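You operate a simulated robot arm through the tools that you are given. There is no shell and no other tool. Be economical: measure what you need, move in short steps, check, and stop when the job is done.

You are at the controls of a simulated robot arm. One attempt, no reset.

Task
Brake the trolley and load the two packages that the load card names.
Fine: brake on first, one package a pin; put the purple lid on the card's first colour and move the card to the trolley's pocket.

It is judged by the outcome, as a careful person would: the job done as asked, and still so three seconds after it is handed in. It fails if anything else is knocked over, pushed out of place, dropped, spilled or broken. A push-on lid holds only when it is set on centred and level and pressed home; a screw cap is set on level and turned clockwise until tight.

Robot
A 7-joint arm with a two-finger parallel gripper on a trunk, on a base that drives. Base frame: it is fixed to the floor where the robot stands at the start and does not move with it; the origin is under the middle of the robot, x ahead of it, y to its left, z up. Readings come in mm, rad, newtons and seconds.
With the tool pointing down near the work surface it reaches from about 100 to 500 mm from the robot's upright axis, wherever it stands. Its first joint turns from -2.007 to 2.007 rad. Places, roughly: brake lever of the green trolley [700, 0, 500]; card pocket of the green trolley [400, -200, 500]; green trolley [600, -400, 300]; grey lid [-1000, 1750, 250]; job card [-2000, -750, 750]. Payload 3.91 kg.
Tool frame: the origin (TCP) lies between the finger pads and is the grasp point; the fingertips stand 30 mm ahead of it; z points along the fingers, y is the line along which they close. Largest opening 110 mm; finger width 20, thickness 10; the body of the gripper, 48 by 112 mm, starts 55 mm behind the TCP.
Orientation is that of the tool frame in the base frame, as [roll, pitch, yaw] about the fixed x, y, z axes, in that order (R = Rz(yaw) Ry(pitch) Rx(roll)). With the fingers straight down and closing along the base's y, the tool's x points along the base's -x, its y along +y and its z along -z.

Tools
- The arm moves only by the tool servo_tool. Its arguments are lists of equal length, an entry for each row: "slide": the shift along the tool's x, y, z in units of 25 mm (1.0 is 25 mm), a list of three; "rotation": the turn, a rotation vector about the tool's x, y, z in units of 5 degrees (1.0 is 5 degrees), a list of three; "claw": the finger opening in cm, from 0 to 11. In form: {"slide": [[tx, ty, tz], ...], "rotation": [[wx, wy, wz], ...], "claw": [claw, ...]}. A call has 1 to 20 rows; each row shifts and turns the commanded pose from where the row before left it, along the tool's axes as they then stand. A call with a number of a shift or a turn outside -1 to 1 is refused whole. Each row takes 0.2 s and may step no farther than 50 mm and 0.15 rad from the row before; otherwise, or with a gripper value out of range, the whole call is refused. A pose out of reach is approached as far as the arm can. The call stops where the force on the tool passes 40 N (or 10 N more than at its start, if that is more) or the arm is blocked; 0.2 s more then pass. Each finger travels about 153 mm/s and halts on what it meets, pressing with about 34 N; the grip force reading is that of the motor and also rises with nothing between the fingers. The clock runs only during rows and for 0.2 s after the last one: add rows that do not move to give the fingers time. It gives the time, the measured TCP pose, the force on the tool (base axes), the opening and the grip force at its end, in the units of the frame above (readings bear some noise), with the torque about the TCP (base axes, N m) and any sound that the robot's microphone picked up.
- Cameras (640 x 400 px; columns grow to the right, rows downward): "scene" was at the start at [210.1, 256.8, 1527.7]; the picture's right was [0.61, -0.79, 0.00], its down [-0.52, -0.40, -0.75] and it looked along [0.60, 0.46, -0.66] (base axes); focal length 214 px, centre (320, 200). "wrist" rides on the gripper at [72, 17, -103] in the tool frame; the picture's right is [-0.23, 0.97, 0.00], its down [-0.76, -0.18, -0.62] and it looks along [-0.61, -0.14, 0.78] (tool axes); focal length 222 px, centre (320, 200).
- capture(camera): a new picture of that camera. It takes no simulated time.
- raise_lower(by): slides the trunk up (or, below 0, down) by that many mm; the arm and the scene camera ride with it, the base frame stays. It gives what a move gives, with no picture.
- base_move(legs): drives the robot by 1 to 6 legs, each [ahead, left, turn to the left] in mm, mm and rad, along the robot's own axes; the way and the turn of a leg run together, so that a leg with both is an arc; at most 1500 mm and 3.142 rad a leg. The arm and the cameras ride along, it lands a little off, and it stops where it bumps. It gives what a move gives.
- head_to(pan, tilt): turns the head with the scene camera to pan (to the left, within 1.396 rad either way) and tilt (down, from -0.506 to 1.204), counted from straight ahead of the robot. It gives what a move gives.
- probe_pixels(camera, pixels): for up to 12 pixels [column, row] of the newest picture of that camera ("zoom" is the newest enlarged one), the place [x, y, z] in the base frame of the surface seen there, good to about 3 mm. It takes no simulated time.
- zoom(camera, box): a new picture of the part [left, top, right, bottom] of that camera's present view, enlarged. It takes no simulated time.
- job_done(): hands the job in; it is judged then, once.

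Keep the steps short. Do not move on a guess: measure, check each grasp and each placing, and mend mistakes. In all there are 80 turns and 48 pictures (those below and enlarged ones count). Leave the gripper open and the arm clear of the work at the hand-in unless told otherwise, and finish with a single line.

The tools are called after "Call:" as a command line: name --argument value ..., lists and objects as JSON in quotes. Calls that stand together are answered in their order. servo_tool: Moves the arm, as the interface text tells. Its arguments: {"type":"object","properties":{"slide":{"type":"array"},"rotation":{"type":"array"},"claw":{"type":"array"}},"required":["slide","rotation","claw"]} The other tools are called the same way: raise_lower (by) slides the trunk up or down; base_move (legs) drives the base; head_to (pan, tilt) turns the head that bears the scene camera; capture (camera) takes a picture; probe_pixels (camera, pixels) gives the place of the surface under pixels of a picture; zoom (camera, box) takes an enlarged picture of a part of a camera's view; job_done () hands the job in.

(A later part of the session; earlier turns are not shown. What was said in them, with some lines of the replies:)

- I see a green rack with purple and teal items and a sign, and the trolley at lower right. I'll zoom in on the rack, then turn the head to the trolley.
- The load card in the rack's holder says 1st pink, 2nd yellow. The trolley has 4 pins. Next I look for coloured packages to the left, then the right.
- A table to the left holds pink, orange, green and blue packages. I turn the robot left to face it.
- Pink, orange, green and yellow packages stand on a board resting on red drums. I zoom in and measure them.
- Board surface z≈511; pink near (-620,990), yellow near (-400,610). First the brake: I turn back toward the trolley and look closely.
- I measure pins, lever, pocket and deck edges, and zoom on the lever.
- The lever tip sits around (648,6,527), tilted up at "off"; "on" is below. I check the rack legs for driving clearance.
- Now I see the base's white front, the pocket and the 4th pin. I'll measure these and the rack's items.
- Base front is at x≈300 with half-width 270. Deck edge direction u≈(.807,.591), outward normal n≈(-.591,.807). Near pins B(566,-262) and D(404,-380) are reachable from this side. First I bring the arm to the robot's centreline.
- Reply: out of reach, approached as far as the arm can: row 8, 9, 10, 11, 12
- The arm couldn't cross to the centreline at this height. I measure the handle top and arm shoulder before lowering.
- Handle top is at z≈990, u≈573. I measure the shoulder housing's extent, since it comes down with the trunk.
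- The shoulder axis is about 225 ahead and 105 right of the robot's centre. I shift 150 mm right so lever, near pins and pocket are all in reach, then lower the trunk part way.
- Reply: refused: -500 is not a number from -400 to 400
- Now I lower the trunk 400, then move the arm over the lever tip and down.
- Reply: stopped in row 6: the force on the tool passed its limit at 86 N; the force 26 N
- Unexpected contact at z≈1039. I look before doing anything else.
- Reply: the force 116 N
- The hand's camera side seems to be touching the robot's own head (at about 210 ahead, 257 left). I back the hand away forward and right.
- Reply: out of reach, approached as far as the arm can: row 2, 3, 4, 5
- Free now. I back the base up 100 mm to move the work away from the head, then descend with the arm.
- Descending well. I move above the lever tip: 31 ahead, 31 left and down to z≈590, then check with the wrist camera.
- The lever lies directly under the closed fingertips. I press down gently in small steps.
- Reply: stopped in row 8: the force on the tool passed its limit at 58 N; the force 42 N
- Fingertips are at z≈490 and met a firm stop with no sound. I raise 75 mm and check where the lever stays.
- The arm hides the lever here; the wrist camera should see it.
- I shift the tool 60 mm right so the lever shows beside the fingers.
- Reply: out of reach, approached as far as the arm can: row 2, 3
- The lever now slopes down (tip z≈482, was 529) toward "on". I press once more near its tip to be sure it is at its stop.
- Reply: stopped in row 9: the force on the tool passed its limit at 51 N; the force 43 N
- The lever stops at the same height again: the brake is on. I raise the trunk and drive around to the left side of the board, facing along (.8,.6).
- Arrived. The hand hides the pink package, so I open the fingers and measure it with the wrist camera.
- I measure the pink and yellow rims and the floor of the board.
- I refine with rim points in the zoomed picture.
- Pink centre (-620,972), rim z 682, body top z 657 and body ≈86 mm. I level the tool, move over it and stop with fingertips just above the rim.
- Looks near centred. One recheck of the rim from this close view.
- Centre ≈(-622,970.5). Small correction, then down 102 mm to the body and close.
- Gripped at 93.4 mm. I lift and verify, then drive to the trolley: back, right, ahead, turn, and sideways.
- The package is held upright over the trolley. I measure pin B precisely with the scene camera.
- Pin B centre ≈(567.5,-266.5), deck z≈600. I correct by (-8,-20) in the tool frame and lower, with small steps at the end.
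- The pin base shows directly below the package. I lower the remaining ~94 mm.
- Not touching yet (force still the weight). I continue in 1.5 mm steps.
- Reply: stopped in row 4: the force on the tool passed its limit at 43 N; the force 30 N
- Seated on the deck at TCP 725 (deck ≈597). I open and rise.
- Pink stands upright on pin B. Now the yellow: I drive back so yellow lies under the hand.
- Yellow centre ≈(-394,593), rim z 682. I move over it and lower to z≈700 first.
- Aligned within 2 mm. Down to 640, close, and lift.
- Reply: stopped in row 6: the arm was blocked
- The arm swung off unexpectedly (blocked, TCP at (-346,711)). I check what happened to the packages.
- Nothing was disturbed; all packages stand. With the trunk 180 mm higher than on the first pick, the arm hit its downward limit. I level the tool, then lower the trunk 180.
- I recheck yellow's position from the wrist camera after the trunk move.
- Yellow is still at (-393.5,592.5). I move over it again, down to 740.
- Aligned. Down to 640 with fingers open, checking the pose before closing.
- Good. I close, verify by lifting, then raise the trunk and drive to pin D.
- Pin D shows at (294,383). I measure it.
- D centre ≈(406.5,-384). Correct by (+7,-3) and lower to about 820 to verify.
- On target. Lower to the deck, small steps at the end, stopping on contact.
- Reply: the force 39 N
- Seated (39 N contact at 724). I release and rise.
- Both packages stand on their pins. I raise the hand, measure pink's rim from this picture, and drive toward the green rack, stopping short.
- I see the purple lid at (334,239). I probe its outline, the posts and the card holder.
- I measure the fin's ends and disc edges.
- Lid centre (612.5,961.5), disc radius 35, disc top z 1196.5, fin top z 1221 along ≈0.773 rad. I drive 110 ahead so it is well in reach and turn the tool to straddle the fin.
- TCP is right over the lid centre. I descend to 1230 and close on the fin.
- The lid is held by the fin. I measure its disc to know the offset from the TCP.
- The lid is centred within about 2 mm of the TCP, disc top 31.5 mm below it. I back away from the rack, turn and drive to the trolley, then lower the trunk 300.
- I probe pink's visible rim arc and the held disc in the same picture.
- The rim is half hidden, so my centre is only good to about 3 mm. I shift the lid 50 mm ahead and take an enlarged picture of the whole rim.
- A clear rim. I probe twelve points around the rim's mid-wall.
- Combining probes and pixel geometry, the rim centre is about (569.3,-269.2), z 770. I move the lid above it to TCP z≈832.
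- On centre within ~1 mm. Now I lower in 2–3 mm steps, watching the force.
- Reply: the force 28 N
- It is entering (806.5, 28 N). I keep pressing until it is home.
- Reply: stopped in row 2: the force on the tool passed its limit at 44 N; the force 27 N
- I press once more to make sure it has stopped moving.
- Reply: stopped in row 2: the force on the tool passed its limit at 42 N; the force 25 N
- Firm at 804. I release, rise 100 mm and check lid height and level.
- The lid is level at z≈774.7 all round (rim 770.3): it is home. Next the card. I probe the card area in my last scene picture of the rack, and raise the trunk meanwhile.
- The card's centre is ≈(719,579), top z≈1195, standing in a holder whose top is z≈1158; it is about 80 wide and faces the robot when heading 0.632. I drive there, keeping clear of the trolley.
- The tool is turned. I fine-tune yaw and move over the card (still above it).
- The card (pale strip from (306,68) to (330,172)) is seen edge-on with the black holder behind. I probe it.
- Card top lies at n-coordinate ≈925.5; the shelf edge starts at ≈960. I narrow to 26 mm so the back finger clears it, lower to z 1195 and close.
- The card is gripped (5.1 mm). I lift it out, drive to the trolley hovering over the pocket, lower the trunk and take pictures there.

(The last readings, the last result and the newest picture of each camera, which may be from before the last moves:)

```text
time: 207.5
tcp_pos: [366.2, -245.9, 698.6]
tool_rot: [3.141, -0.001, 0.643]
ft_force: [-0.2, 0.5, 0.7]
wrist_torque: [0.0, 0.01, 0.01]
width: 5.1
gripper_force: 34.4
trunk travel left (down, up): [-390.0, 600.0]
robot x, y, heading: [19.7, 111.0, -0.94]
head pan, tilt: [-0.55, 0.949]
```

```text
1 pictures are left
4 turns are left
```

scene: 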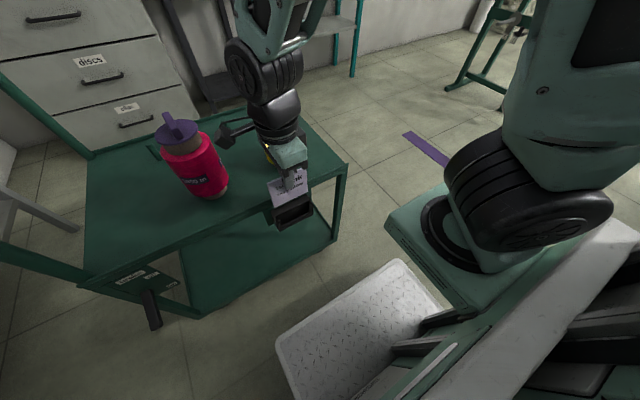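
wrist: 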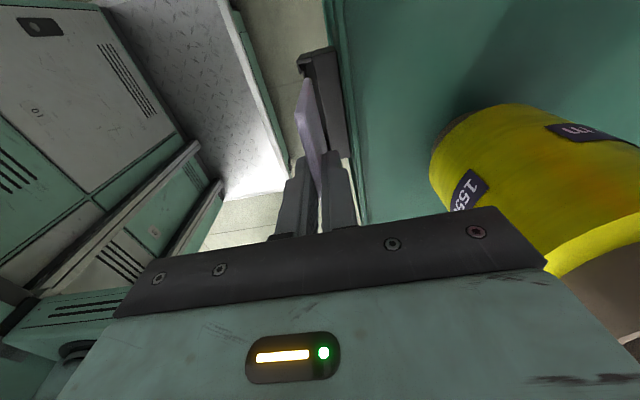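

The hover closely matches the geometry I had over the rack holder. I probe the pocket and card in both pictures.

Call:
probe_pixels --camera "wrist" --pixels '[[300, 58], [302, 72], [318, 53], [332, 50], [322, 75], [330, 100], [338, 130], [345, 152], [305, 85], [308, 120], [352, 120], [346, 70]]'

Call:
probe_pixels --camera "scene" --pixels '[[273, 210], [277, 228], [295, 224], [312, 218], [314, 203], [285, 214], [295, 211], [305, 208], [271, 188], [275, 205], [307, 196], [300, 190]]'

```text
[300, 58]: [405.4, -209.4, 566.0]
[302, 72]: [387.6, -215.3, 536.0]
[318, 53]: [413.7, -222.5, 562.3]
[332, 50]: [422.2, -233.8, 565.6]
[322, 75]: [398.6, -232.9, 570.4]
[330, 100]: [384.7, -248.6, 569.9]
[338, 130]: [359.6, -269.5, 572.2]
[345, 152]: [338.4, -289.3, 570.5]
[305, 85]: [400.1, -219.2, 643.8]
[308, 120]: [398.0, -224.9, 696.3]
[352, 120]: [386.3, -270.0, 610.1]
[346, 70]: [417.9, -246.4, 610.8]
```

```text
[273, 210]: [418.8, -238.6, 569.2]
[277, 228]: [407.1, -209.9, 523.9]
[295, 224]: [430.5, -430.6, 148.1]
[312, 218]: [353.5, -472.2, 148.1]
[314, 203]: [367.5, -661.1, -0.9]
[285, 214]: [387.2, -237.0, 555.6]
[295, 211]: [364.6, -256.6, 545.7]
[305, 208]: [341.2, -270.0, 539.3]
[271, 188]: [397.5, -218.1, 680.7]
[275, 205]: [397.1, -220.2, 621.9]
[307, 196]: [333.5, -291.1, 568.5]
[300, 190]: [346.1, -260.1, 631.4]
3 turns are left
```

Pocket: left end u≈203, right ≈96 (centre ≈150); slot n≈-420 to -405; back wall top z≈570. The card is at u 108–192, n≈-414, so it is aligned. I trim yaw by 0.011, move 1.5 mm forward and lower to TCP ≈605 as it sat in the rack holder.

Call:
servo_tool --slide '[[0, -0.06, 0], [0, 0, 0.8], [0, 0, 0.8], [0, 0, 0.6], [0, 0, 0.5], [0, 0, 0.4], [0, 0, 0.2], [0, 0, 0.2], [0, 0, 0.1], [0, 0, 0.08], [0, 0, 0.06], [0, 0, 0]]' --rotation '[[0, 0, 0.126], [0, 0, 0], [0, 0, 0], [0, 0, 0], [0, 0, 0], [0, 0, 0], [0, 0, 0], [0, 0, 0], [0, 0, 0], [0, 0, 0], [0, 0, 0], [0, 0, 0]]' --claw '[0, 0, 0, 0, 0, 0, 0, 0, 0, 0, 0, 0]'

```text
time: 210.1
tcp_pos: [366.7, -244.7, 605.6]
tool_rot: [3.141, -0.002, 0.634]
ft_force: [0.5, 0.6, -0.6]
wrist_torque: [0.02, 0.0, -0.05]
width: 4.9
gripper_force: 34.2
trunk travel left (down, up): [-390.0, 600.0]
robot x, y, heading: [16.2, 109.7, -0.933]
head pan, tilt: [-0.55, 0.949]
2 turns are left
```

The card went in freely with no side force. I release with a small opening, rise clear, back off and take the last picture.

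Call:
servo_tool --slide '[[0, 0, 0], [0, 0, 0], [0, 0, 0], [0, 0, -0.3], [0, 0, -0.6], [0, 0, -1], [0, 0, -1], [0, 0, -1], [0, 0, -1], [0, 0, -1], [0, 0, -1], [0, 0, -1], [0, 0, -1], [0, 0, -1]]' --rotation '[[0, 0, 0], [0, 0, 0], [0, 0, 0], [0, 0, 0], [0, 0, 0], [0, 0, 0], [0, 0, 0], [0, 0, 0], [0, 0, 0], [0, 0, 0], [0, 0, 0], [0, 0, 0], [0, 0, 0], [0, 0, 0]]' --claw '[1, 2, 2.4, 2.4, 2.4, 2.4, 2.4, 2.4, 4, 6, 6, 6, 6, 6]'

Call:
base_move --legs '[[-120, 0, 0]]'

Call:
capture --camera "scene"

```text
time: 213.1
tcp_pos: [366.6, -245.4, 851.6]
tool_rot: [-3.141, -0.002, 0.632]
ft_force: [0.5, 0.1, -0.1]
wrist_torque: [0.02, 0.03, -0.01]
width: 60.0
gripper_force: 0.1
trunk travel left (down, up): [-390.0, 600.0]
robot x, y, heading: [15.6, 114.4, -0.939]
head pan, tilt: [-0.55, 0.949]
```

```text
time: 214.3
tcp_pos: [294.9, -148.1, 852.0]
tool_rot: [-3.14, -0.002, 0.633]
ft_force: [-0.7, 0.0, -0.4]
wrist_torque: [-0.01, 0.02, -0.03]
width: 60.1
gripper_force: 0.0
trunk travel left (down, up): [-390.0, 600.0]
robot x, y, heading: [-50.9, 209.9, -0.942]
head pan, tilt: [-0.55, 0.949]
```

```text
0 pictures are left
1 turns are left
```

scene: 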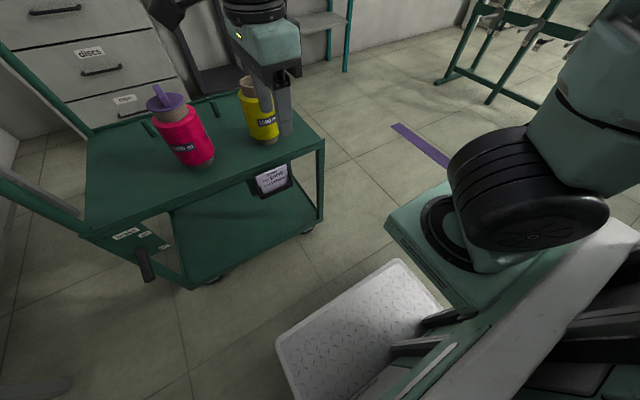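

The last picture shows the card in the pocket at (270,180), pink with the purple lid, yellow on its pin and the brake lever down. I hand the job in: brake on first, pink and yellow loaded on separate pins, purple lid pressed onto pink, and the load card in the trolley's pocket.

Call:
job_done

```text
The job is handed in.
```

The job is handed in: brake on before loading, pink and yellow each on its own pin, the purple lid pressed home on pink, and the load card in the trolley's pocket.
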